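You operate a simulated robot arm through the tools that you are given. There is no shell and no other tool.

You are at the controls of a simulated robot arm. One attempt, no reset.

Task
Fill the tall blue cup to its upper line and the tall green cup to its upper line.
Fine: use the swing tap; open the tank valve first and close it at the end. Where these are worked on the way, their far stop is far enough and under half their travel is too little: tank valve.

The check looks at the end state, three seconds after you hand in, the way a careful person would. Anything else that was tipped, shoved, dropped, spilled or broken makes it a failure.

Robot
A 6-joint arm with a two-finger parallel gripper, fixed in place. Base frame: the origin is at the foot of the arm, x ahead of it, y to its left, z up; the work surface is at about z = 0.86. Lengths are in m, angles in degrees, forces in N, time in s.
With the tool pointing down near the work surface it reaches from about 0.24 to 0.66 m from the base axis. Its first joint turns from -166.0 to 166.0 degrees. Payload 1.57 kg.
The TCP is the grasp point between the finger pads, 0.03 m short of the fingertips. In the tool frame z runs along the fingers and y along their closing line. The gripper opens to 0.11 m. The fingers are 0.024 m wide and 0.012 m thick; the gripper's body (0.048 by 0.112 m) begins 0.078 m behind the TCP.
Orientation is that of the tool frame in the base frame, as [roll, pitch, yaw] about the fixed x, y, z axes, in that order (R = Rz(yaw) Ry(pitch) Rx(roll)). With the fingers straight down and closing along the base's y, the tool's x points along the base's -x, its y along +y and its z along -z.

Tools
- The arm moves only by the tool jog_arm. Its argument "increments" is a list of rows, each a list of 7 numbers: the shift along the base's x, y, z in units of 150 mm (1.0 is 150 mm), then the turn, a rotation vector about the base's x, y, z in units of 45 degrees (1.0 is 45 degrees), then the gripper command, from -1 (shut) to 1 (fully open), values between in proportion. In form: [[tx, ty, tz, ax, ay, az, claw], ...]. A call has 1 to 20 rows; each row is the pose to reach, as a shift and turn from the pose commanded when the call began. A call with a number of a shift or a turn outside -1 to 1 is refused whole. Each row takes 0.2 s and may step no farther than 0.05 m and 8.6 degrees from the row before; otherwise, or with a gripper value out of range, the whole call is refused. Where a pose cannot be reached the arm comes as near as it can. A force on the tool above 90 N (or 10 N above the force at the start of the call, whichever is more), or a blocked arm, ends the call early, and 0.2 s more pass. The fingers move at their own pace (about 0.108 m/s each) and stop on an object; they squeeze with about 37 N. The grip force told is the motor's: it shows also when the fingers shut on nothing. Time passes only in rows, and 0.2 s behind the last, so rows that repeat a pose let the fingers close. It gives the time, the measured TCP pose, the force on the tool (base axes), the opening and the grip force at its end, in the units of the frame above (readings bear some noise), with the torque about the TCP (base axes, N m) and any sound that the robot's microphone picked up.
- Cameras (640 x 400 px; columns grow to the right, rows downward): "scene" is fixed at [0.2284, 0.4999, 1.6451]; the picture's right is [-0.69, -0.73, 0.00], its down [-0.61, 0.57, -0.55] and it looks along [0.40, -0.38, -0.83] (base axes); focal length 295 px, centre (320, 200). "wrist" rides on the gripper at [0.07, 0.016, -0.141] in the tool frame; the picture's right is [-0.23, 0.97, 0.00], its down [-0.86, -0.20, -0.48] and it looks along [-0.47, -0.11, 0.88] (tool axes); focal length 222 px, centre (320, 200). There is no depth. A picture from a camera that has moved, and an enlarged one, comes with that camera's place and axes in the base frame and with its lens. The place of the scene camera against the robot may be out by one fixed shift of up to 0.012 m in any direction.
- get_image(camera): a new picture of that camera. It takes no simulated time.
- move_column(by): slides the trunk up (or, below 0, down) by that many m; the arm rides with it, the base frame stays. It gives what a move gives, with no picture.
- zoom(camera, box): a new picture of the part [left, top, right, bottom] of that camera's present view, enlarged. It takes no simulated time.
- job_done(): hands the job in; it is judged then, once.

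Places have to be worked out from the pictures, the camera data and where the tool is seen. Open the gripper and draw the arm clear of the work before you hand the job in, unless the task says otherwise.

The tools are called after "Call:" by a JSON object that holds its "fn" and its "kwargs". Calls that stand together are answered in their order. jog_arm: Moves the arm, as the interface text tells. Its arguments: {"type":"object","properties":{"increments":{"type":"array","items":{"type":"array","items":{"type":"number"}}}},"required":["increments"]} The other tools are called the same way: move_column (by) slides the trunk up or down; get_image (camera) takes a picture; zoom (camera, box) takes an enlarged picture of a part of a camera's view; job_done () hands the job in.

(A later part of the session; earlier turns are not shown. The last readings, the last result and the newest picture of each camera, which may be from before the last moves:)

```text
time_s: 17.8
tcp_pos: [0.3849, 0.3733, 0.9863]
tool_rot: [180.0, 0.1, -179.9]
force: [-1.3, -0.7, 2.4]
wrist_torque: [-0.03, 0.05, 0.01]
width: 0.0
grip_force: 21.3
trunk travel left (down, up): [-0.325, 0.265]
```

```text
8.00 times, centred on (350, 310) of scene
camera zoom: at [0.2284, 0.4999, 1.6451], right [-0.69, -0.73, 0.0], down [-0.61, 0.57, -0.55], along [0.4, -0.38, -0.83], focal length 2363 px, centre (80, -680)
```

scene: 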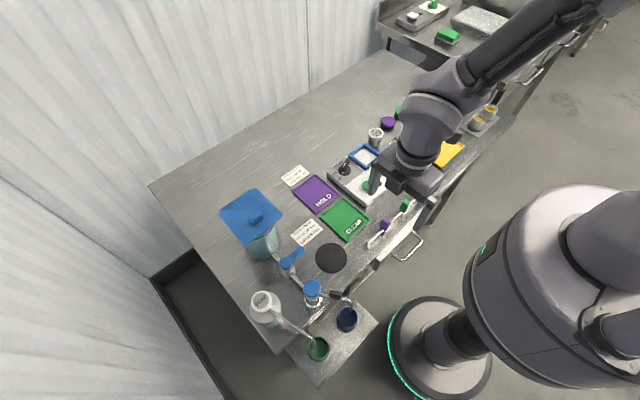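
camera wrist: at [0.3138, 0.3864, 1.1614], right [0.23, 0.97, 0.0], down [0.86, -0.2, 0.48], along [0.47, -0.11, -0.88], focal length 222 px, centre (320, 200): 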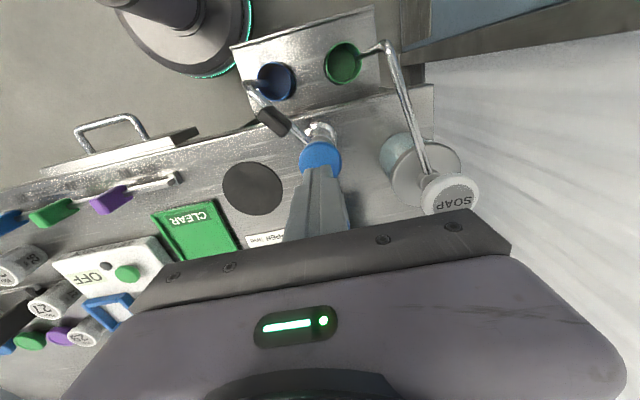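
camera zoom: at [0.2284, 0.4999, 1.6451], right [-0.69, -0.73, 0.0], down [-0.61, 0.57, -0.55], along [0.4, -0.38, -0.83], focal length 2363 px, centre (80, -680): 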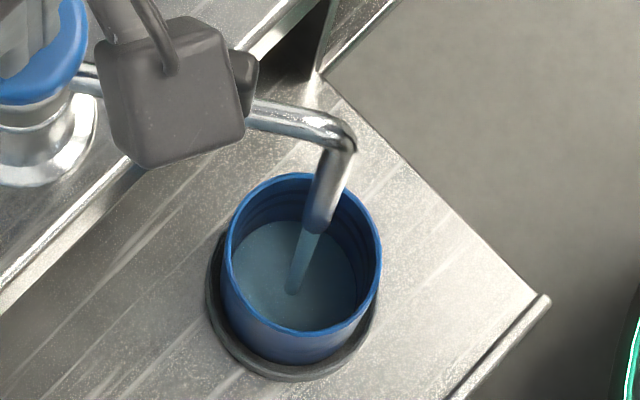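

Water is already flowing into the blue cup with a light press. I check the level against the reference view before letting more time pass.

Call:
{"fn": "zoom", "kwargs": {"camera": "scene", "box": [347, 304, 363, 322]}}

Call:
{"fn": "zoom", "kwargs": {"camera": "wrist", "box": [230, 40, 310, 110]}}

```text
16.00 times, centred on (355, 313) of scene
camera zoom: at [0.2284, 0.4999, 1.6451], right [-0.69, -0.73, 0.0], down [-0.61, 0.57, -0.55], along [0.4, -0.38, -0.83], focal length 4726 px, centre (-240, -1608)
```

zoom: 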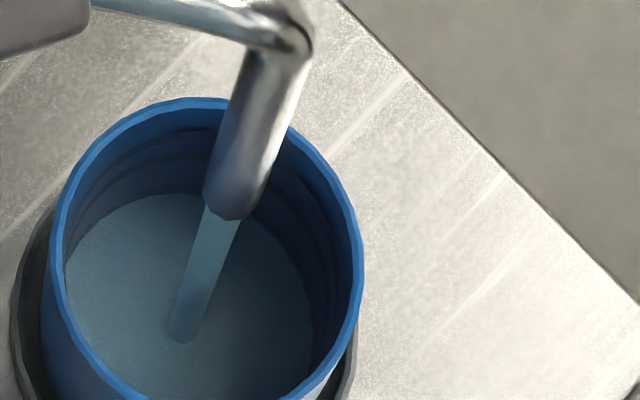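

```text
5.71 times, centred on (270, 75) of wrist
camera zoom: at [0.314, 0.3899, 1.1287], right [0.23, 0.97, 0.0], down [0.85, -0.2, 0.48], along [0.47, -0.11, -0.88], focal length 1269 px, centre (606, 914)
```

zoom: 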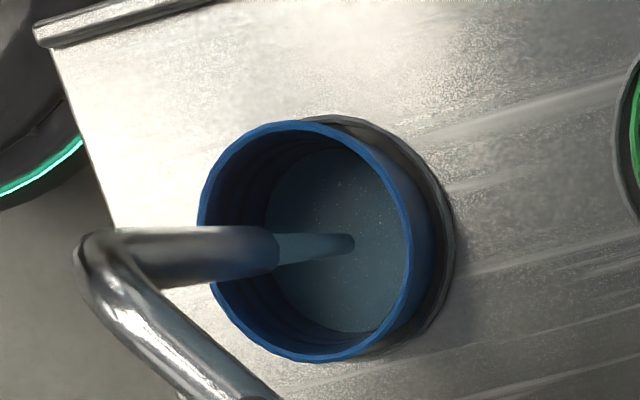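

The water only just covers the floor. I hold the press for 1 s and see how fast it rises.

Call:
{"fn": "jog_arm", "kwargs": {"increments": [[0, 0, 0, 0, 0, 0, -1], [0, 0, 0, 0, 0, 0, -1], [0, 0, 0, 0, 0, 0, -1], [0, 0, 0, 0, 0, 0, -1]]}}

Call:
{"fn": "zoom", "kwargs": {"camera": "scene", "box": [347, 304, 363, 322]}}

Call:
{"fn": "zoom", "kwargs": {"camera": "wrist", "box": [230, 40, 310, 110]}}

```text
time_s: 18.8
tcp_pos: [0.3841, 0.3737, 0.9876]
tool_rot: [180.0, 0.1, -180.0]
force: [-0.1, -0.1, 1.4]
wrist_torque: [-0.03, 0.0, -0.02]
width: 0.0
grip_force: 21.3
trunk travel left (down, up): [-0.325, 0.265]
```

```text
16.00 times, centred on (355, 313) of scene
camera zoom: at [0.2284, 0.4999, 1.6451], right [-0.69, -0.73, 0.0], down [-0.61, 0.57, -0.55], along [0.4, -0.38, -0.83], focal length 4726 px, centre (-240, -1608)
```

zoom: 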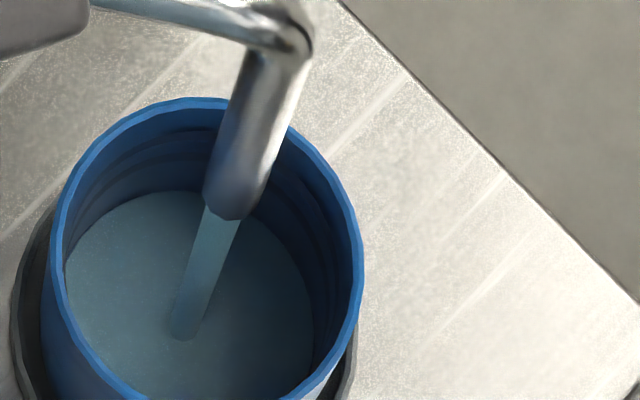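

```text
5.71 times, centred on (270, 75) of wrist
camera zoom: at [0.314, 0.3901, 1.1288], right [0.23, 0.97, 0.0], down [0.85, -0.2, 0.48], along [0.47, -0.11, -0.88], focal length 1269 px, centre (606, 914)
```

zoom: 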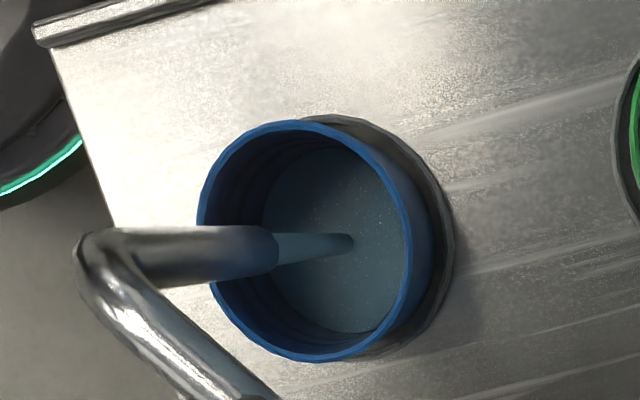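

The level rises slowly, roughly 4 px of about 55 px needed per second. I hold the press for about 4 s more.

Call:
{"fn": "jog_arm", "kwargs": {"increments": [[0, 0, 0, 0, 0, 0, -1], [0, 0, 0, 0, 0, 0, -1], [0, 0, 0, 0, 0, 0, -1], [0, 0, 0, 0, 0, 0, -1], [0, 0, 0, 0, 0, 0, -1], [0, 0, 0, 0, 0, 0, -1], [0, 0, 0, 0, 0, 0, -1], [0, 0, 0, 0, 0, 0, -1], [0, 0, 0, 0, 0, 0, -1], [0, 0, 0, 0, 0, 0, -1], [0, 0, 0, 0, 0, 0, -1], [0, 0, 0, 0, 0, 0, -1], [0, 0, 0, 0, 0, 0, -1], [0, 0, 0, 0, 0, 0, -1], [0, 0, 0, 0, 0, 0, -1], [0, 0, 0, 0, 0, 0, -1], [0, 0, 0, 0, 0, 0, -1], [0, 0, 0, 0, 0, 0, -1], [0, 0, 0, 0, 0, 0, -1]]}}

Call:
{"fn": "zoom", "kwargs": {"camera": "scene", "box": [347, 304, 363, 322]}}

Call:
{"fn": "zoom", "kwargs": {"camera": "wrist", "box": [230, 40, 310, 110]}}

```text
time_s: 22.8
tcp_pos: [0.3845, 0.375, 0.9871]
tool_rot: [180.0, 0.1, -180.0]
force: [0.3, -0.2, 2.1]
wrist_torque: [-0.06, 0.04, 0.02]
width: 0.0
grip_force: 21.1
trunk travel left (down, up): [-0.325, 0.265]
```

```text
16.00 times, centred on (355, 313) of scene
camera zoom: at [0.2284, 0.4999, 1.6451], right [-0.69, -0.73, 0.0], down [-0.61, 0.57, -0.55], along [0.4, -0.38, -0.83], focal length 4726 px, centre (-240, -1608)
```

zoom: 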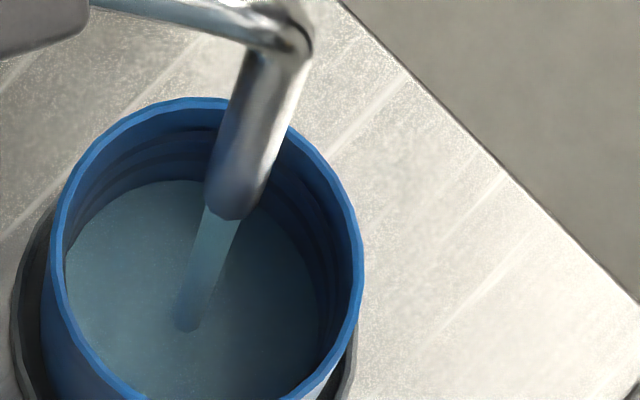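

```text
5.71 times, centred on (270, 75) of wrist
camera zoom: at [0.3141, 0.3901, 1.1287], right [0.23, 0.97, 0.0], down [0.85, -0.2, 0.48], along [0.47, -0.11, -0.88], focal length 1269 px, centre (606, 914)
```

zoom: 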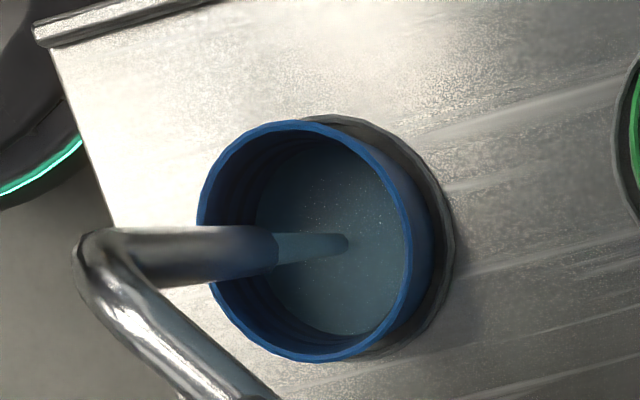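

Rate is about 2.4 px/s and the ring is still about 44 px away. I keep holding and check again after 4 s.

Call:
{"fn": "jog_arm", "kwargs": {"increments": [[0, 0, 0, 0, 0, 0, -1], [0, 0, 0, 0, 0, 0, -1], [0, 0, 0, 0, 0, 0, -1], [0, 0, 0, 0, 0, 0, -1], [0, 0, 0, 0, 0, 0, -1], [0, 0, 0, 0, 0, 0, -1], [0, 0, 0, 0, 0, 0, -1], [0, 0, 0, 0, 0, 0, -1], [0, 0, 0, 0, 0, 0, -1], [0, 0, 0, 0, 0, 0, -1], [0, 0, 0, 0, 0, 0, -1], [0, 0, 0, 0, 0, 0, -1], [0, 0, 0, 0, 0, 0, -1], [0, 0, 0, 0, 0, 0, -1], [0, 0, 0, 0, 0, 0, -1], [0, 0, 0, 0, 0, 0, -1], [0, 0, 0, 0, 0, 0, -1], [0, 0, 0, 0, 0, 0, -1], [0, 0, 0, 0, 0, 0, -1]]}}

Call:
{"fn": "zoom", "kwargs": {"camera": "scene", "box": [347, 304, 363, 322]}}

Call:
{"fn": "zoom", "kwargs": {"camera": "scene", "box": [270, 250, 370, 340]}}

```text
time_s: 26.8
tcp_pos: [0.3843, 0.3723, 0.9863]
tool_rot: [180.0, 0.1, -179.9]
force: [1.1, -0.2, 2.3]
wrist_torque: [-0.01, 0.03, 0.02]
width: 0.0
grip_force: 21.8
trunk travel left (down, up): [-0.325, 0.265]
```

```text
16.00 times, centred on (355, 313) of scene
camera zoom: at [0.2284, 0.4999, 1.6451], right [-0.69, -0.73, 0.0], down [-0.61, 0.57, -0.55], along [0.4, -0.38, -0.83], focal length 4726 px, centre (-240, -1608)
```

zoom: 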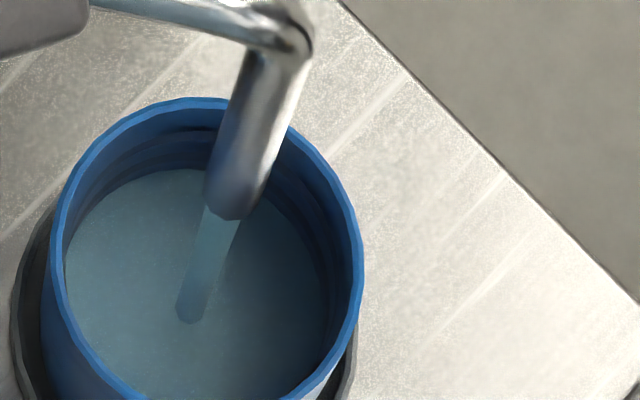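

```text
4.44 times, centred on (320, 295) of scene
camera zoom: at [0.2284, 0.4999, 1.6451], right [-0.69, -0.73, 0.0], down [-0.61, 0.57, -0.55], along [0.4, -0.38, -0.83], focal length 1313 px, centre (320, -222)
```

zoom: 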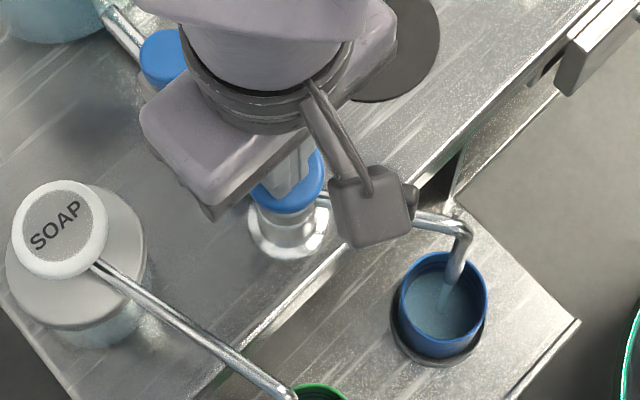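

The edge is now at row ~169, so about 10 s remain at 3 px/s. I hold another 4 s.

Call:
{"fn": "jog_arm", "kwargs": {"increments": [[0, 0, 0, 0, 0, 0, -1], [0, 0, 0, 0, 0, 0, -1], [0, 0, 0, 0, 0, 0, -1], [0, 0, 0, 0, 0, 0, -1], [0, 0, 0, 0, 0, 0, -1], [0, 0, 0, 0, 0, 0, -1], [0, 0, 0, 0, 0, 0, -1], [0, 0, 0, 0, 0, 0, -1], [0, 0, 0, 0, 0, 0, -1], [0, 0, 0, 0, 0, 0, -1], [0, 0, 0, 0, 0, 0, -1], [0, 0, 0, 0, 0, 0, -1], [0, 0, 0, 0, 0, 0, -1], [0, 0, 0, 0, 0, 0, -1], [0, 0, 0, 0, 0, 0, -1], [0, 0, 0, 0, 0, 0, -1], [0, 0, 0, 0, 0, 0, -1], [0, 0, 0, 0, 0, 0, -1], [0, 0, 0, 0, 0, 0, -1]]}}

Call:
{"fn": "zoom", "kwargs": {"camera": "scene", "box": [347, 304, 363, 322]}}

Call:
{"fn": "zoom", "kwargs": {"camera": "scene", "box": [338, 305, 354, 315]}}

```text
time_s: 30.8
tcp_pos: [0.3843, 0.3731, 0.9881]
tool_rot: [-180.0, 0.2, -180.0]
force: [-0.5, 0.3, 1.9]
wrist_torque: [-0.03, 0.01, 0.0]
width: 0.0001
grip_force: 21.2
trunk travel left (down, up): [-0.325, 0.265]
```

```text
16.00 times, centred on (355, 313) of scene
camera zoom: at [0.2284, 0.4999, 1.6451], right [-0.69, -0.73, 0.0], down [-0.61, 0.57, -0.55], along [0.4, -0.38, -0.83], focal length 4726 px, centre (-240, -1608)
```

zoom: 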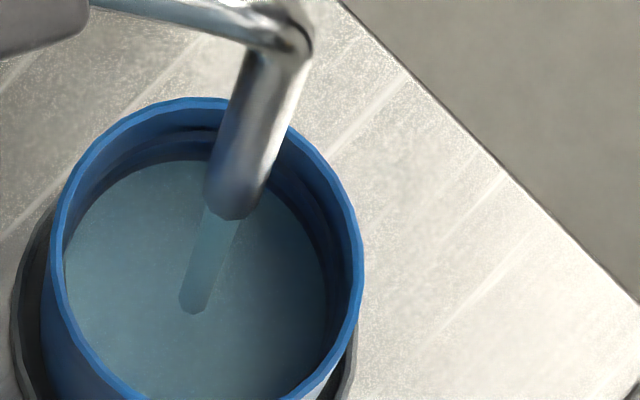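

```text
16.00 times, centred on (346, 310) of scene
camera zoom: at [0.2284, 0.4999, 1.6451], right [-0.69, -0.73, 0.0], down [-0.61, 0.57, -0.55], along [0.4, -0.38, -0.83], focal length 4726 px, centre (-96, -1560)
```

zoom: 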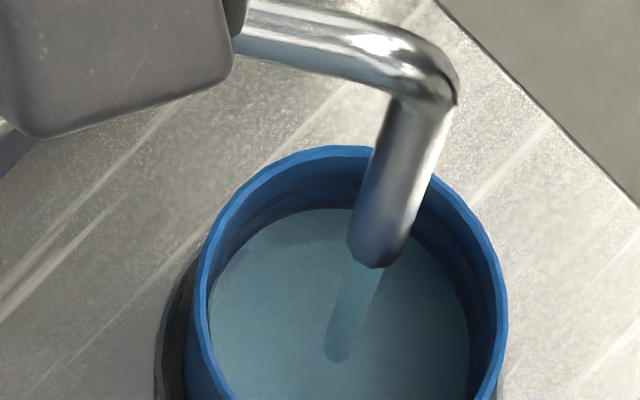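

The edge is at row ~161 and the upper ring still shows as a dark band near row 138. I hold another 4 s.

Call:
{"fn": "jog_arm", "kwargs": {"increments": [[0, 0, 0, 0, 0, 0, -1], [0, 0, 0, 0, 0, 0, -1], [0, 0, 0, 0, 0, 0, -1], [0, 0, 0, 0, 0, 0, -1], [0, 0, 0, 0, 0, 0, -1], [0, 0, 0, 0, 0, 0, -1], [0, 0, 0, 0, 0, 0, -1], [0, 0, 0, 0, 0, 0, -1], [0, 0, 0, 0, 0, 0, -1], [0, 0, 0, 0, 0, 0, -1], [0, 0, 0, 0, 0, 0, -1], [0, 0, 0, 0, 0, 0, -1], [0, 0, 0, 0, 0, 0, -1], [0, 0, 0, 0, 0, 0, -1], [0, 0, 0, 0, 0, 0, -1], [0, 0, 0, 0, 0, 0, -1], [0, 0, 0, 0, 0, 0, -1], [0, 0, 0, 0, 0, 0, -1], [0, 0, 0, 0, 0, 0, -1]]}}

Call:
{"fn": "zoom", "kwargs": {"camera": "scene", "box": [347, 304, 363, 322]}}

Call:
{"fn": "zoom", "kwargs": {"camera": "scene", "box": [338, 305, 354, 315]}}

Call:
{"fn": "zoom", "kwargs": {"camera": "wrist", "box": [250, 55, 290, 95]}}

```text
time_s: 34.8
tcp_pos: [0.3849, 0.372, 0.9873]
tool_rot: [180.0, 0.1, -180.0]
force: [-0.6, -0.6, 2.4]
wrist_torque: [0.02, 0.02, 0.03]
width: 0.0
grip_force: 21.8
trunk travel left (down, up): [-0.325, 0.265]
```

```text
16.00 times, centred on (355, 313) of scene
camera zoom: at [0.2284, 0.4999, 1.6451], right [-0.69, -0.73, 0.0], down [-0.61, 0.57, -0.55], along [0.4, -0.38, -0.83], focal length 4726 px, centre (-240, -1608)
```

zoom: 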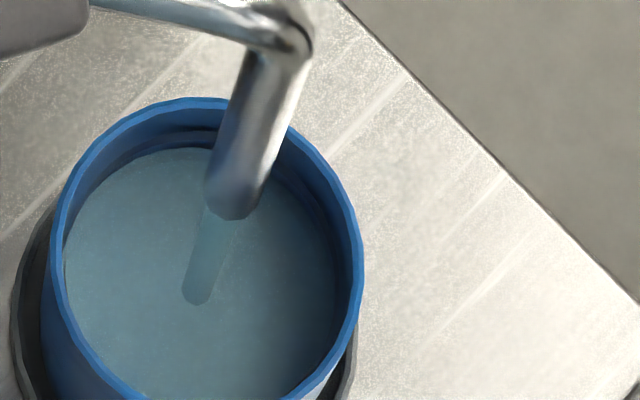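

```text
16.00 times, centred on (346, 310) of scene
camera zoom: at [0.2284, 0.4999, 1.6451], right [-0.69, -0.73, 0.0], down [-0.61, 0.57, -0.55], along [0.4, -0.38, -0.83], focal length 4726 px, centre (-96, -1560)
```

zoom: 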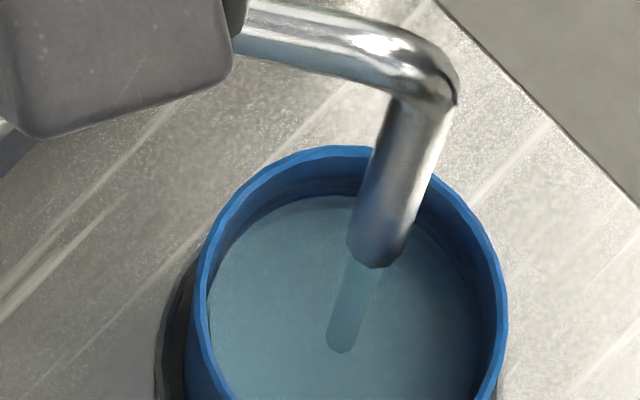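

```text
10.00 times, centred on (270, 75) of wrist
camera zoom: at [0.3141, 0.3901, 1.1287], right [0.23, 0.97, 0.0], down [0.85, -0.2, 0.48], along [0.47, -0.11, -0.88], focal length 2221 px, centre (820, 1450)
```

zoom: 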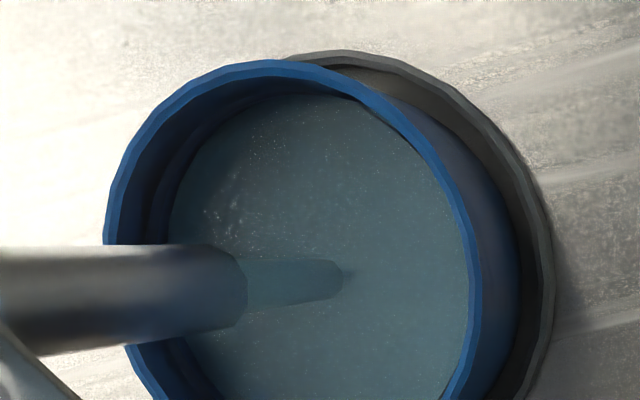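

The water edge is about 10–14 px below the dark upper ring. I hold about 1.8 s and look again.

Call:
{"fn": "jog_arm", "kwargs": {"increments": [[0, 0, 0, 0, 0, 0, -1], [0, 0, 0, 0, 0, 0, -1], [0, 0, 0, 0, 0, 0, -1], [0, 0, 0, 0, 0, 0, -1], [0, 0, 0, 0, 0, 0, -1], [0, 0, 0, 0, 0, 0, -1], [0, 0, 0, 0, 0, 0, -1], [0, 0, 0, 0, 0, 0, -1]]}}

Call:
{"fn": "zoom", "kwargs": {"camera": "scene", "box": [347, 304, 363, 322]}}

Call:
{"fn": "zoom", "kwargs": {"camera": "scene", "box": [338, 305, 354, 315]}}

Call:
{"fn": "zoom", "kwargs": {"camera": "wrist", "box": [252, 57, 276, 81]}}

```text
time_s: 36.6
tcp_pos: [0.3849, 0.3734, 0.9866]
tool_rot: [180.0, 0.1, 180.0]
force: [-0.9, 0.4, 2.9]
wrist_torque: [-0.01, 0.05, 0.03]
width: 0.0001
grip_force: 21.6
trunk travel left (down, up): [-0.325, 0.265]
```

```text
16.00 times, centred on (355, 313) of scene
camera zoom: at [0.2284, 0.4999, 1.6451], right [-0.69, -0.73, 0.0], down [-0.61, 0.57, -0.55], along [0.4, -0.38, -0.83], focal length 4726 px, centre (-240, -1608)
```

zoom: 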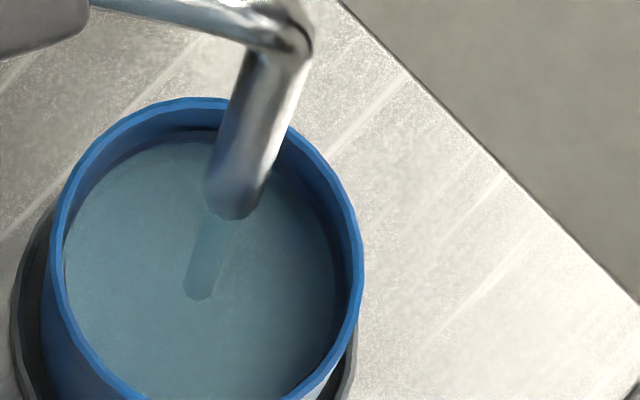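

```text
16.00 times, centred on (346, 310) of scene
camera zoom: at [0.2284, 0.4999, 1.6451], right [-0.69, -0.73, 0.0], down [-0.61, 0.57, -0.55], along [0.4, -0.38, -0.83], focal length 4726 px, centre (-96, -1560)
```

zoom: 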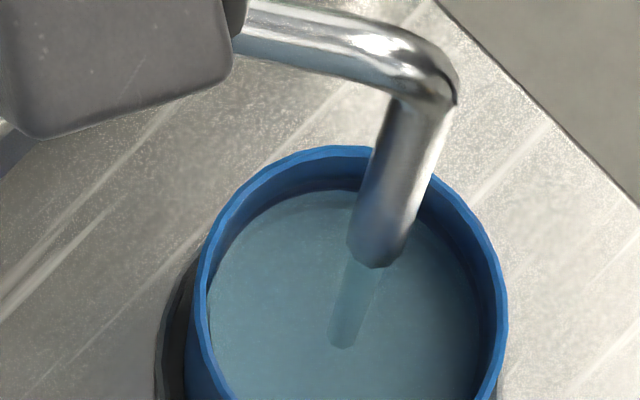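

```text
16.00 times, centred on (264, 69) of wrist
camera zoom: at [0.314, 0.3901, 1.1287], right [0.23, 0.97, 0.0], down [0.85, -0.2, 0.48], along [0.47, -0.11, -0.88], focal length 3554 px, centre (1216, 2296)
```

zoom: 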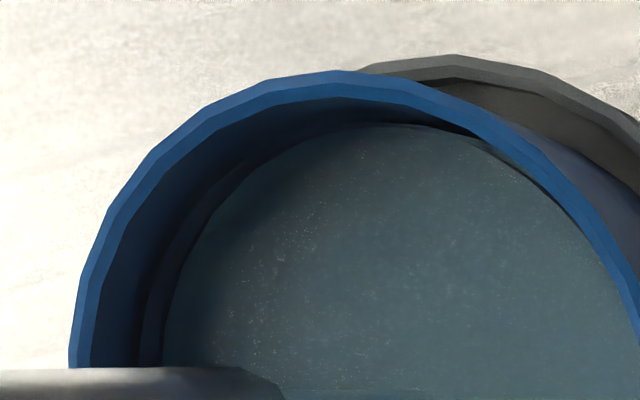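

The ring is now just above the surface, so only about 1–1.5 s of flow remains. I hold 0.6 s and check.

Call:
{"fn": "jog_arm", "kwargs": {"increments": [[0, 0, 0, 0, 0, 0, -1], [0, 0, 0, 0, 0, 0, -1]]}}

Call:
{"fn": "zoom", "kwargs": {"camera": "scene", "box": [338, 305, 354, 315]}}

Call:
{"fn": "zoom", "kwargs": {"camera": "wrist", "box": [252, 57, 276, 81]}}

```text
time_s: 37.2
tcp_pos: [0.3852, 0.3736, 0.9871]
tool_rot: [179.9, 0.1, 180.0]
force: [-0.2, -0.1, 2.6]
wrist_torque: [0.01, 0.02, -0.03]
width: 0.0
grip_force: 20.9
trunk travel left (down, up): [-0.325, 0.265]
```

```text
16.00 times, centred on (346, 310) of scene
camera zoom: at [0.2284, 0.4999, 1.6451], right [-0.69, -0.73, 0.0], down [-0.61, 0.57, -0.55], along [0.4, -0.38, -0.83], focal length 4726 px, centre (-96, -1560)
```

zoom: 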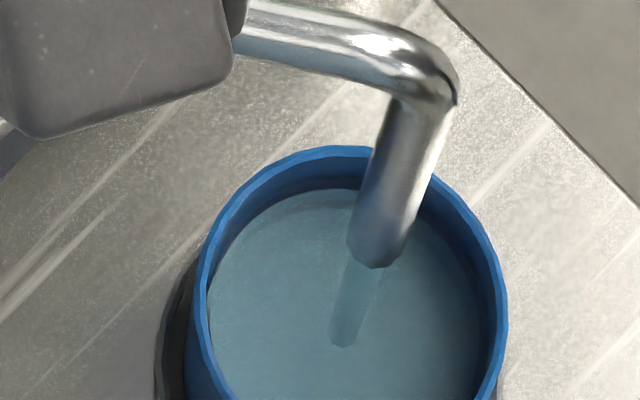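

```text
16.00 times, centred on (264, 69) of wrist
camera zoom: at [0.314, 0.3901, 1.1287], right [0.23, 0.97, 0.0], down [0.85, -0.2, 0.48], along [0.47, -0.11, -0.88], focal length 3554 px, centre (1216, 2296)
```

zoom: 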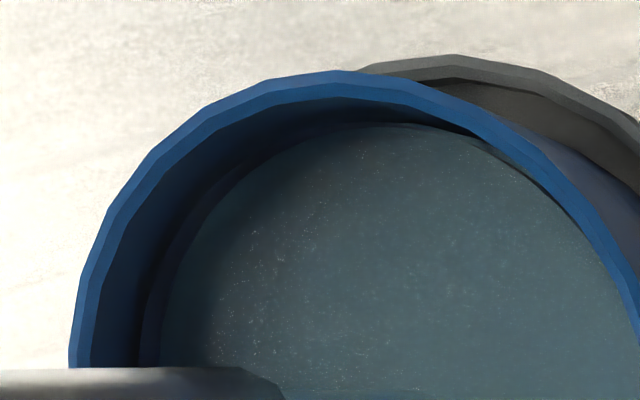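

The surface is at the ring's lower edge. I hold one more row and then lift off to stop the flow, then check the resting level.

Call:
{"fn": "jog_arm", "kwargs": {"increments": [[0, 0, 0, 0, 0, 0, -1], [0, 0, 0.1, 0, 0, 0, -1], [0, 0, 0.2, 0, 0, 0, -1]]}}

Call:
{"fn": "zoom", "kwargs": {"camera": "scene", "box": [338, 305, 354, 315]}}

Call:
{"fn": "get_image", "kwargs": {"camera": "wrist"}}

Call:
{"fn": "zoom", "kwargs": {"camera": "scene", "box": [270, 250, 370, 340]}}

```text
time_s: 38.0
tcp_pos: [0.385, 0.3744, 1.0178]
tool_rot: [-179.9, 0.2, -179.9]
force: [0.5, 0.2, 0.8]
wrist_torque: [0.02, 0.0, -0.02]
width: 0.0
grip_force: 21.0
trunk travel left (down, up): [-0.325, 0.265]
```

```text
16.00 times, centred on (346, 310) of scene
camera zoom: at [0.2284, 0.4999, 1.6451], right [-0.69, -0.73, 0.0], down [-0.61, 0.57, -0.55], along [0.4, -0.38, -0.83], focal length 4726 px, centre (-96, -1560)
```

zoom: 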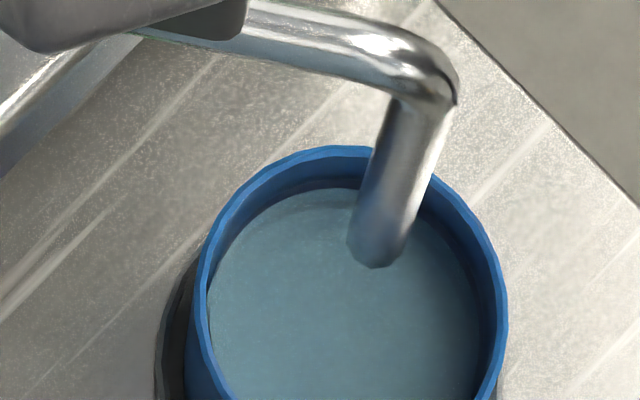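

```text
taken
camera wrist: at [0.3145, 0.3901, 1.1598], right [0.23, 0.97, 0.0], down [0.85, -0.2, 0.48], along [0.47, -0.11, -0.88], focal length 222 px, centre (320, 200)
```

wrist: 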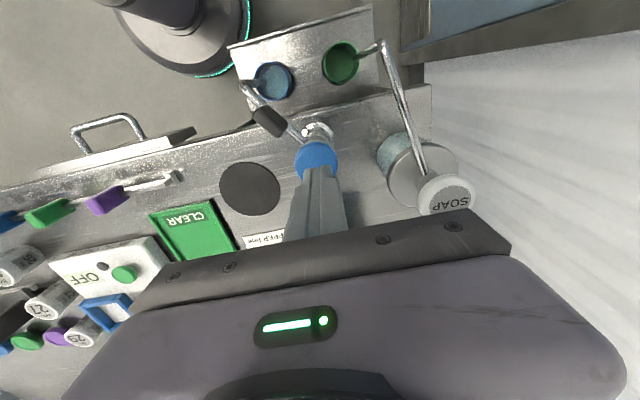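

```text
4.44 times, centred on (320, 295) of scene
camera zoom: at [0.2284, 0.4999, 1.6451], right [-0.69, -0.73, 0.0], down [-0.61, 0.57, -0.55], along [0.4, -0.38, -0.83], focal length 1313 px, centre (320, -222)
```

zoom: 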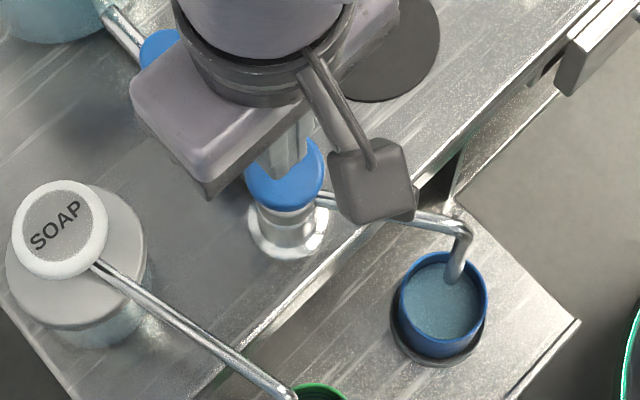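

Flow has stopped with nothing spilled. I check the level against the ring in the blue cup.

Call:
{"fn": "zoom", "kwargs": {"camera": "wrist", "box": [254, 60, 278, 84]}}

Call:
{"fn": "zoom", "kwargs": {"camera": "wrist", "box": [256, 80, 280, 104]}}

Call:
{"fn": "zoom", "kwargs": {"camera": "scene", "box": [347, 304, 363, 322]}}

```text
16.00 times, centred on (266, 72) of wrist
camera zoom: at [0.3145, 0.3901, 1.1598], right [0.23, 0.97, 0.0], down [0.85, -0.2, 0.48], along [0.47, -0.11, -0.88], focal length 3554 px, centre (1184, 2248)
```

zoom: 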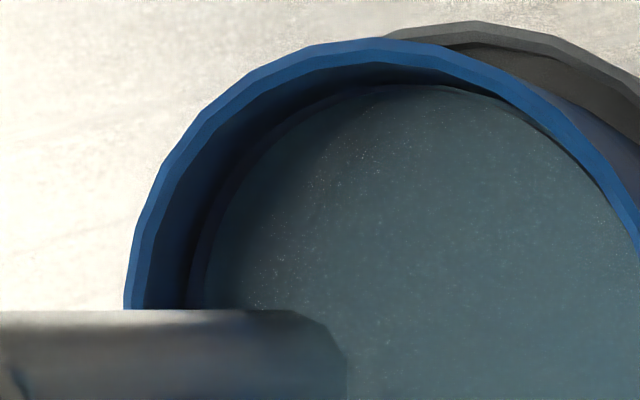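

```text
16.00 times, centred on (268, 92) of wrist
camera zoom: at [0.3145, 0.3901, 1.1598], right [0.23, 0.97, 0.0], down [0.85, -0.2, 0.48], along [0.47, -0.11, -0.88], focal length 3554 px, centre (1152, 1928)
```

zoom: 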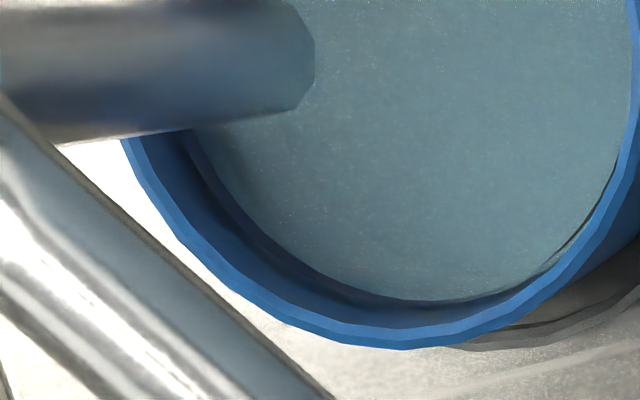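

```text
16.00 times, centred on (355, 313) of scene
camera zoom: at [0.2284, 0.4999, 1.6451], right [-0.69, -0.73, 0.0], down [-0.61, 0.57, -0.55], along [0.4, -0.38, -0.83], focal length 4726 px, centre (-240, -1608)
```

zoom: 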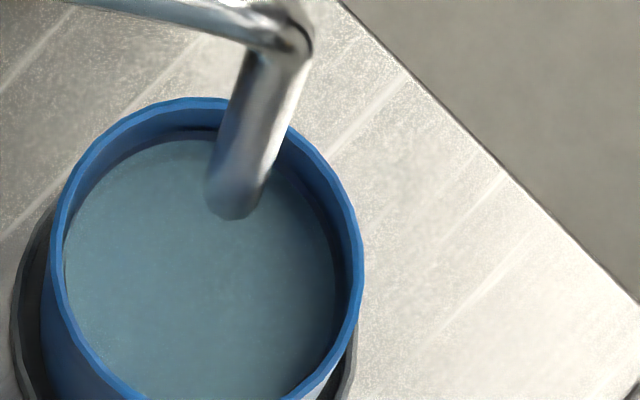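

The water is about at the lower edge of the upper ring. To judge better I move the camera nearer and straight over the blue cup, on the -y side of the tap, which is also where I need to be for the spout.

Call:
{"fn": "jog_arm", "kwargs": {"increments": [[-0.03, -0.17, 0.05, 0, 0, 0, -1], [-0.07, -0.35, 0.05, 0, 0, 0, -1], [-0.12, -0.52, 0, 0, 0, 0, -1], [-0.167, -0.69, -0.15, 0, 0, 0, -1], [-0.167, -0.69, -0.3, 0, 0, 0, -1], [-0.167, -0.69, -0.4, 0, 0, 0, -1]]}}

Call:
{"fn": "get_image", "kwargs": {"camera": "wrist"}}

```text
time_s: 39.4
tcp_pos: [0.3591, 0.2693, 0.957]
tool_rot: [-180.0, 0.0, 179.9]
force: [-0.8, -0.5, 0.7]
wrist_torque: [0.0, 0.02, -0.01]
width: 0.0
grip_force: 20.9
trunk travel left (down, up): [-0.325, 0.265]
```

```text
taken
camera wrist: at [0.288, 0.2865, 1.0993], right [0.23, 0.97, 0.0], down [0.85, -0.2, 0.48], along [0.47, -0.11, -0.88], focal length 222 px, centre (320, 200)
```

wrist: 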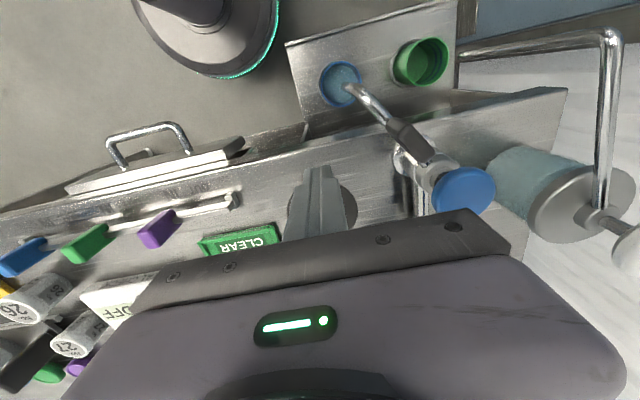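

Call:
{"fn": "zoom", "kwargs": {"camera": "wrist", "box": [312, 56, 368, 112]}}

Call:
{"fn": "zoom", "kwargs": {"camera": "wrist", "box": [340, 56, 368, 84]}}

Call:
{"fn": "zoom", "kwargs": {"camera": "wrist", "box": [388, 32, 452, 92]}}

```text
7.14 times, centred on (340, 84) of wrist
camera zoom: at [0.288, 0.2865, 1.0993], right [0.23, 0.97, 0.0], down [0.85, -0.2, 0.48], along [0.47, -0.11, -0.88], focal length 1587 px, centre (177, 1029)
```

zoom: 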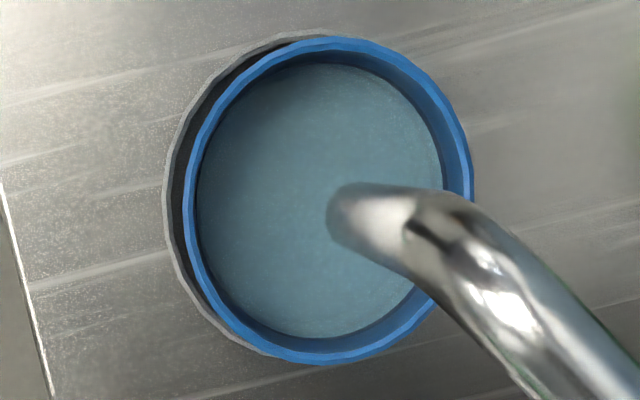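

```text
14.29 times, centred on (354, 70) of wrist
camera zoom: at [0.288, 0.2865, 1.0993], right [0.23, 0.97, 0.0], down [0.85, -0.2, 0.48], along [0.47, -0.11, -0.88], focal length 3173 px, centre (-166, 2057)
```

zoom: 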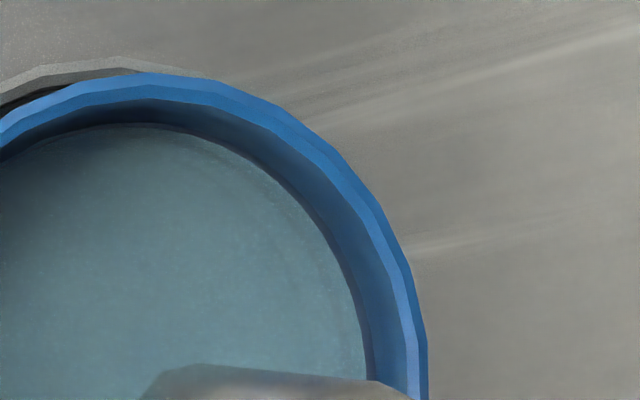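

```text
6.67 times, centred on (420, 62) of wrist
camera zoom: at [0.288, 0.2865, 1.0993], right [0.23, 0.97, 0.0], down [0.85, -0.2, 0.48], along [0.47, -0.11, -0.88], focal length 1481 px, centre (-347, 1120)
```

zoom: 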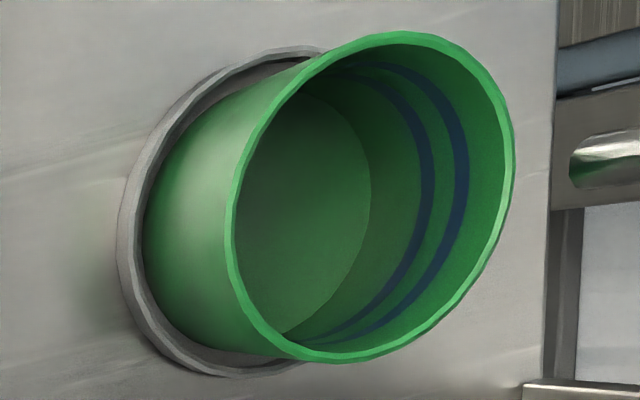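

The green cup's two rings show very clearly from here. I take a tighter look at both cups so I can measure ring depth as a fraction of wall depth.

Call:
{"fn": "zoom", "kwargs": {"camera": "wrist", "box": [420, 40, 448, 68]}}

Call:
{"fn": "zoom", "kwargs": {"camera": "wrist", "box": [416, 60, 444, 88]}}

Call:
{"fn": "zoom", "kwargs": {"camera": "wrist", "box": [334, 84, 362, 112]}}

```text
14.29 times, centred on (434, 54) of wrist
camera zoom: at [0.288, 0.2865, 1.0993], right [0.23, 0.97, 0.0], down [0.85, -0.2, 0.48], along [0.47, -0.11, -0.88], focal length 3173 px, centre (-1309, 2286)
```

zoom: 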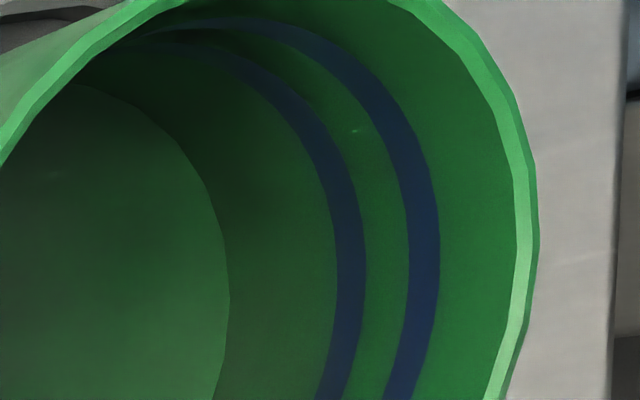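

```text
14.29 times, centred on (430, 74) of wrist
camera zoom: at [0.288, 0.2865, 1.0993], right [0.23, 0.97, 0.0], down [0.85, -0.2, 0.48], along [0.47, -0.11, -0.88], focal length 3173 px, centre (-1251, 2000)
```

zoom: 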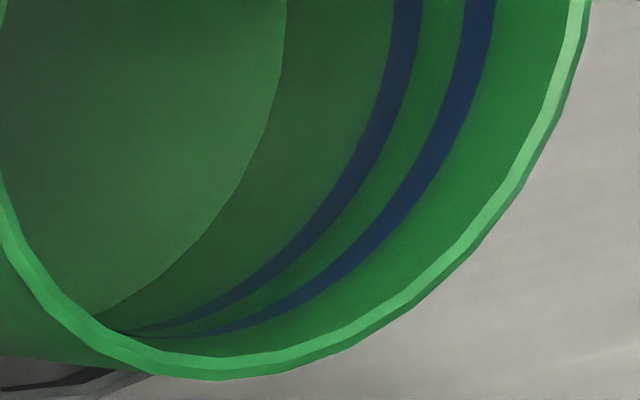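

```text
14.29 times, centred on (348, 98) of wrist
camera zoom: at [0.288, 0.2865, 1.0993], right [0.23, 0.97, 0.0], down [0.85, -0.2, 0.48], along [0.47, -0.11, -0.88], focal length 3173 px, centre (-80, 1657)
```

zoom: 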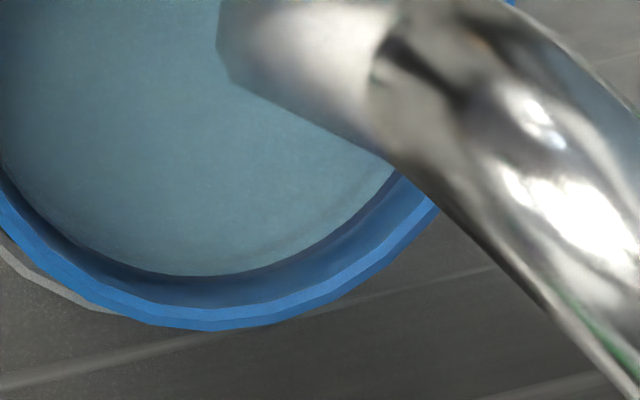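

The water seems to sit within the upper ring band, but the steep view makes it hard to tell. I slide the camera toward -y to see the blue cup's far wall obliquely, as I did the green one.

Call:
{"fn": "jog_arm", "kwargs": {"increments": [[0, -0.2, 0, 0, 0, 0, -1], [0, -0.4, 0, 0, 0, 0, -1], [0, -0.6, 0, 0, 0, 0, -1], [0, -0.7, 0, 0, 0, 0, -1]]}}

Call:
{"fn": "get_image", "kwargs": {"camera": "wrist"}}

```text
time_s: 40.4
tcp_pos: [0.3579, 0.1661, 0.9582]
tool_rot: [-179.9, 0.2, -180.0]
force: [1.0, -1.0, 0.0]
wrist_torque: [0.06, -0.01, -0.02]
width: 0.0
grip_force: 21.0
trunk travel left (down, up): [-0.325, 0.265]
```

```text
taken
camera wrist: at [0.2874, 0.1829, 1.1002], right [0.23, 0.97, 0.0], down [0.85, -0.2, 0.48], along [0.47, -0.11, -0.88], focal length 222 px, centre (320, 200)
```

wrist: 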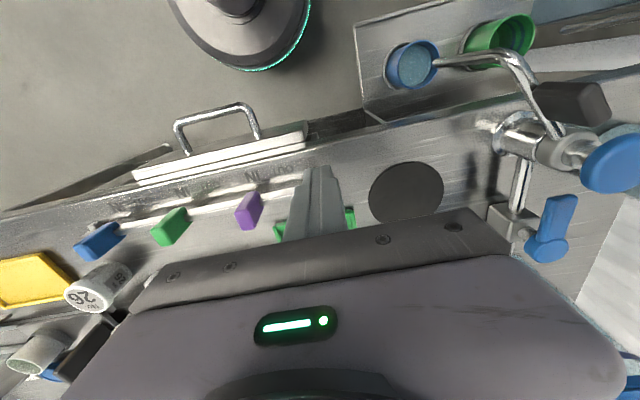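

Call:
{"fn": "zoom", "kwargs": {"camera": "wrist", "box": [415, 36, 443, 64]}}

Call:
{"fn": "zoom", "kwargs": {"camera": "wrist", "box": [412, 60, 440, 88]}}

Call:
{"fn": "zoom", "kwargs": {"camera": "wrist", "box": [380, 10, 460, 95]}}

```text
14.29 times, centred on (429, 50) of wrist
camera zoom: at [0.2874, 0.1829, 1.1002], right [0.23, 0.97, 0.0], down [0.85, -0.2, 0.48], along [0.47, -0.11, -0.88], focal length 3173 px, centre (-1237, 2343)
```

zoom: 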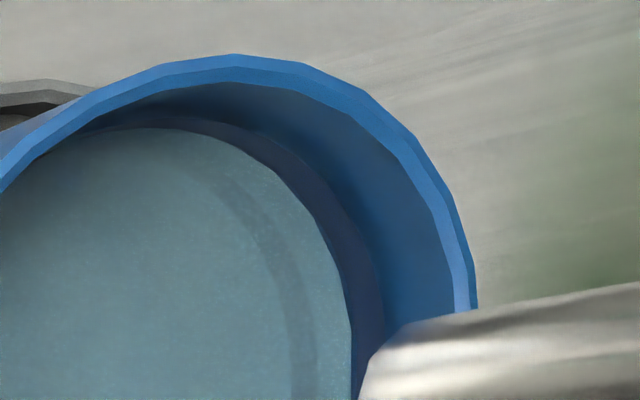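

```text
14.29 times, centred on (426, 74) of wrist
camera zoom: at [0.2874, 0.1829, 1.1002], right [0.23, 0.97, 0.0], down [0.85, -0.2, 0.48], along [0.47, -0.11, -0.88], focal length 3173 px, centre (-1194, 2000)
```

zoom: 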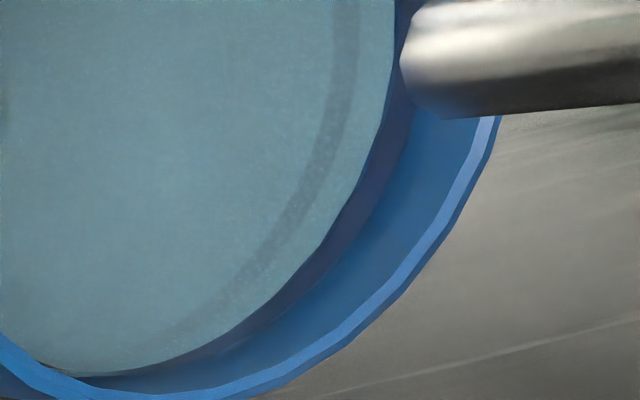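

```text
4.71 times, centred on (420, 52) of wrist
camera zoom: at [0.2874, 0.1829, 1.1002], right [0.23, 0.97, 0.0], down [0.85, -0.2, 0.48], along [0.47, -0.11, -0.88], focal length 1045 px, centre (-151, 894)
```

zoom: 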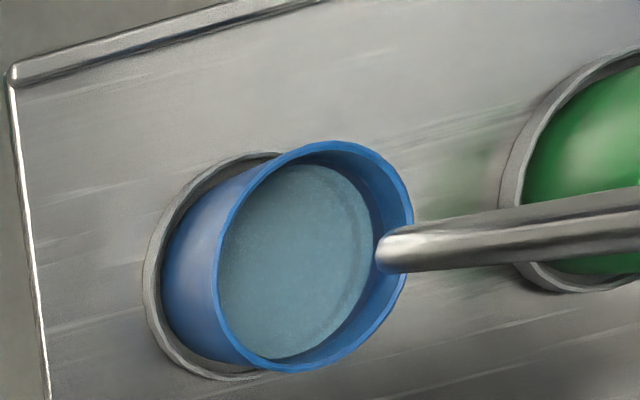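

This view is excellent. The blue cup's upper ring is fully visible just above the water, spanning about 13.7–20 mm below the rim, with the water at about 20 mm. To reach the middle of the ring I need about 3 mm more, roughly 1.6 s of flow, so I go back above the cap.

Call:
{"fn": "jog_arm", "kwargs": {"increments": [[0, 0, 0.25, 0, 0, 0, -1], [0.05, 0.2, 0.42, 0, 0, 0, -1], [0.1, 0.45, 0.42, 0, 0, 0, -1], [0.15, 0.7, 0.42, 0, 0, 0, -1], [0.18, 0.95, 0.42, 0, 0, 0, -1]]}}

Call:
{"fn": "jog_arm", "kwargs": {"increments": [[0, 0.2, 0, 0, 0, 0, -1], [0, 0.42, -0.05, 0, 0, 0, -1], [0, 0.42, -0.15, 0, 0, 0, -1], [0, 0.42, -0.15, 0, 0, 0, -1]]}}

Call:
{"fn": "zoom", "kwargs": {"camera": "wrist", "box": [240, 80, 420, 230]}}

```text
time_s: 41.6
tcp_pos: [0.385, 0.3108, 1.0181]
tool_rot: [-180.0, 0.1, 179.9]
force: [-0.2, -0.2, -0.6]
wrist_torque: [-0.02, -0.02, -0.01]
width: 0.0
grip_force: 21.4
trunk travel left (down, up): [-0.325, 0.265]
```

```text
time_s: 42.6
tcp_pos: [0.3866, 0.3697, 0.9974]
tool_rot: [180.0, 0.1, -179.9]
force: [0.3, -0.2, 0.0]
wrist_torque: [-0.01, -0.01, 0.0]
width: 0.0001
grip_force: 21.4
trunk travel left (down, up): [-0.325, 0.265]
```

```text
2.67 times, centred on (330, 155) of wrist
camera zoom: at [0.3154, 0.3868, 1.1388], right [0.23, 0.97, 0.0], down [0.85, -0.2, 0.48], along [0.47, -0.11, -0.88], focal length 592 px, centre (293, 320)
```

zoom: 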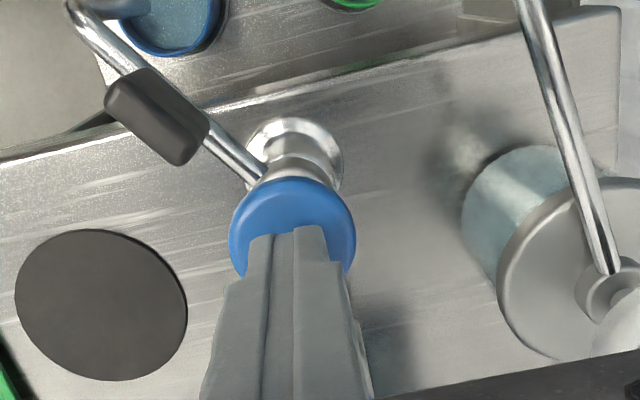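

The tips are centred over the cap again. I press for about 1.6 s and lift off in the same call.

Call:
{"fn": "jog_arm", "kwargs": {"increments": [[0, 0.01, -0.07, 0, 0, 0, -1], [0, 0.01, -0.07, 0, 0, 0, -1], [0, 0.01, -0.07, 0, 0, 0, -1], [0, 0.01, -0.07, 0, 0, 0, -1], [0, 0.01, -0.07, 0, 0, 0, -1], [0, 0.01, -0.07, 0, 0, 0, -1], [0, 0.01, -0.07, 0, 0, 0, -1], [0, 0.01, -0.07, 0, 0, 0, -1], [0, 0.01, 0.05, 0, 0, 0, -1], [0, 0.01, 0.15, 0, 0, 0, -1]]}}

Call:
{"fn": "zoom", "kwargs": {"camera": "scene", "box": [338, 305, 354, 315]}}

Call:
{"fn": "zoom", "kwargs": {"camera": "wrist", "box": [240, 40, 310, 110]}}

```text
time_s: 44.8
tcp_pos: [0.3868, 0.3719, 1.0191]
tool_rot: [-179.9, 0.1, -179.9]
force: [0.5, 0.2, 0.8]
wrist_torque: [-0.04, -0.02, -0.02]
width: 0.0001
grip_force: 21.2
trunk travel left (down, up): [-0.325, 0.265]
```

```text
16.00 times, centred on (346, 310) of scene
camera zoom: at [0.2284, 0.4999, 1.6451], right [-0.69, -0.73, 0.0], down [-0.61, 0.57, -0.55], along [0.4, -0.38, -0.83], focal length 4726 px, centre (-96, -1560)
```

zoom: 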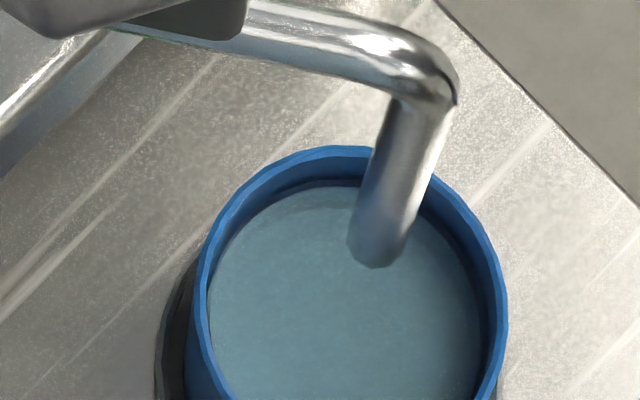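

```text
5.71 times, centred on (275, 75) of wrist
camera zoom: at [0.3147, 0.3885, 1.1606], right [0.23, 0.97, 0.0], down [0.85, -0.2, 0.48], along [0.47, -0.11, -0.88], focal length 1269 px, centre (577, 914)
```

zoom: 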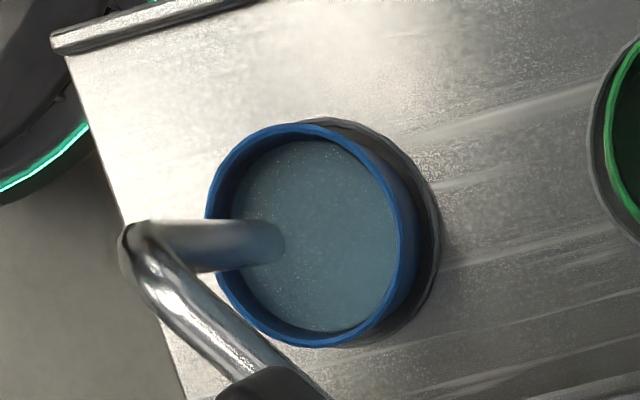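

The level came up a little. I return to the oblique view pose for a proper check.

Call:
{"fn": "jog_arm", "kwargs": {"increments": [[0, -0.25, 0.03, 0, 0, 0, -1], [-0.05, -0.5, 0.03, 0, 0, 0, -1], [-0.1, -0.75, 0, 0, 0, 0, -1], [-0.15, -1.0, 0, 0, 0, 0, -1]]}}

Call:
{"fn": "jog_arm", "kwargs": {"increments": [[-0.03, -0.2, -0.15, 0, 0, 0, -1], [-0.04, -0.37, -0.3, 0, 0, 0, -1], [-0.04, -0.37, -0.41, 0, 0, 0, -1]]}}

Call:
{"fn": "zoom", "kwargs": {"camera": "wrist", "box": [415, 36, 443, 64]}}

Call:
{"fn": "zoom", "kwargs": {"camera": "wrist", "box": [412, 60, 440, 88]}}

```text
time_s: 45.8
tcp_pos: [0.3649, 0.2188, 1.0202]
tool_rot: [179.8, 0.1, -180.0]
force: [0.2, 0.9, 0.4]
wrist_torque: [-0.02, 0.01, -0.05]
width: 0.0
grip_force: 21.9
trunk travel left (down, up): [-0.325, 0.265]
```

```text
time_s: 46.6
tcp_pos: [0.3626, 0.1664, 0.957]
tool_rot: [179.9, 0.0, -179.9]
force: [0.5, -0.2, -0.3]
wrist_torque: [0.03, 0.03, -0.02]
width: 0.0
grip_force: 21.6
trunk travel left (down, up): [-0.325, 0.265]
```

```text
14.29 times, centred on (429, 50) of wrist
camera zoom: at [0.2906, 0.1821, 1.0987], right [0.23, 0.97, 0.0], down [0.85, -0.2, 0.48], along [0.47, -0.11, -0.88], focal length 3173 px, centre (-1237, 2343)
```

zoom: 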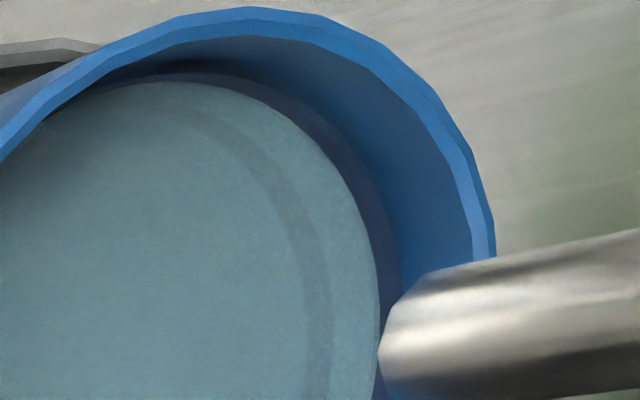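

```text
14.29 times, centred on (426, 74) of wrist
camera zoom: at [0.2906, 0.1821, 1.0987], right [0.23, 0.97, 0.0], down [0.85, -0.2, 0.48], along [0.47, -0.11, -0.88], focal length 3173 px, centre (-1194, 2000)
```

zoom: 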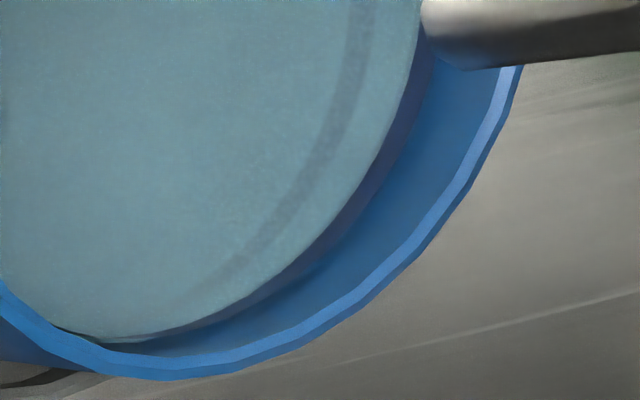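

The water now covers the lower fifth or so of the ring. I want about 1.5 mm more to sit mid-ring, so I repeat the same short press.

Call:
{"fn": "jog_arm", "kwargs": {"increments": [[0, 0, 0.25, 0, 0, 0, -1], [0.03, 0.2, 0.42, 0, 0, 0, -1], [0.08, 0.45, 0.42, 0, 0, 0, -1], [0.12, 0.7, 0.42, 0, 0, 0, -1], [0.15, 0.95, 0.42, 0, 0, 0, -1]]}}

Call:
{"fn": "jog_arm", "kwargs": {"increments": [[0, 0.2, 0, 0, 0, 0, -1], [0, 0.42, -0.05, 0, 0, 0, -1], [0, 0.42, -0.15, 0, 0, 0, -1], [0, 0.42, -0.15, 0, 0, 0, -1]]}}

```text
time_s: 47.8
tcp_pos: [0.3796, 0.3119, 1.0221]
tool_rot: [-180.0, 0.0, -180.0]
force: [-0.3, 0.4, 0.8]
wrist_torque: [-0.05, 0.02, 0.02]
width: 0.0
grip_force: 21.8
trunk travel left (down, up): [-0.325, 0.265]
```

```text
time_s: 48.8
tcp_pos: [0.3805, 0.3741, 0.9998]
tool_rot: [-180.0, 0.0, -180.0]
force: [-0.2, 0.9, -0.3]
wrist_torque: [-0.01, 0.01, 0.02]
width: 0.0
grip_force: 21.3
trunk travel left (down, up): [-0.325, 0.265]
```

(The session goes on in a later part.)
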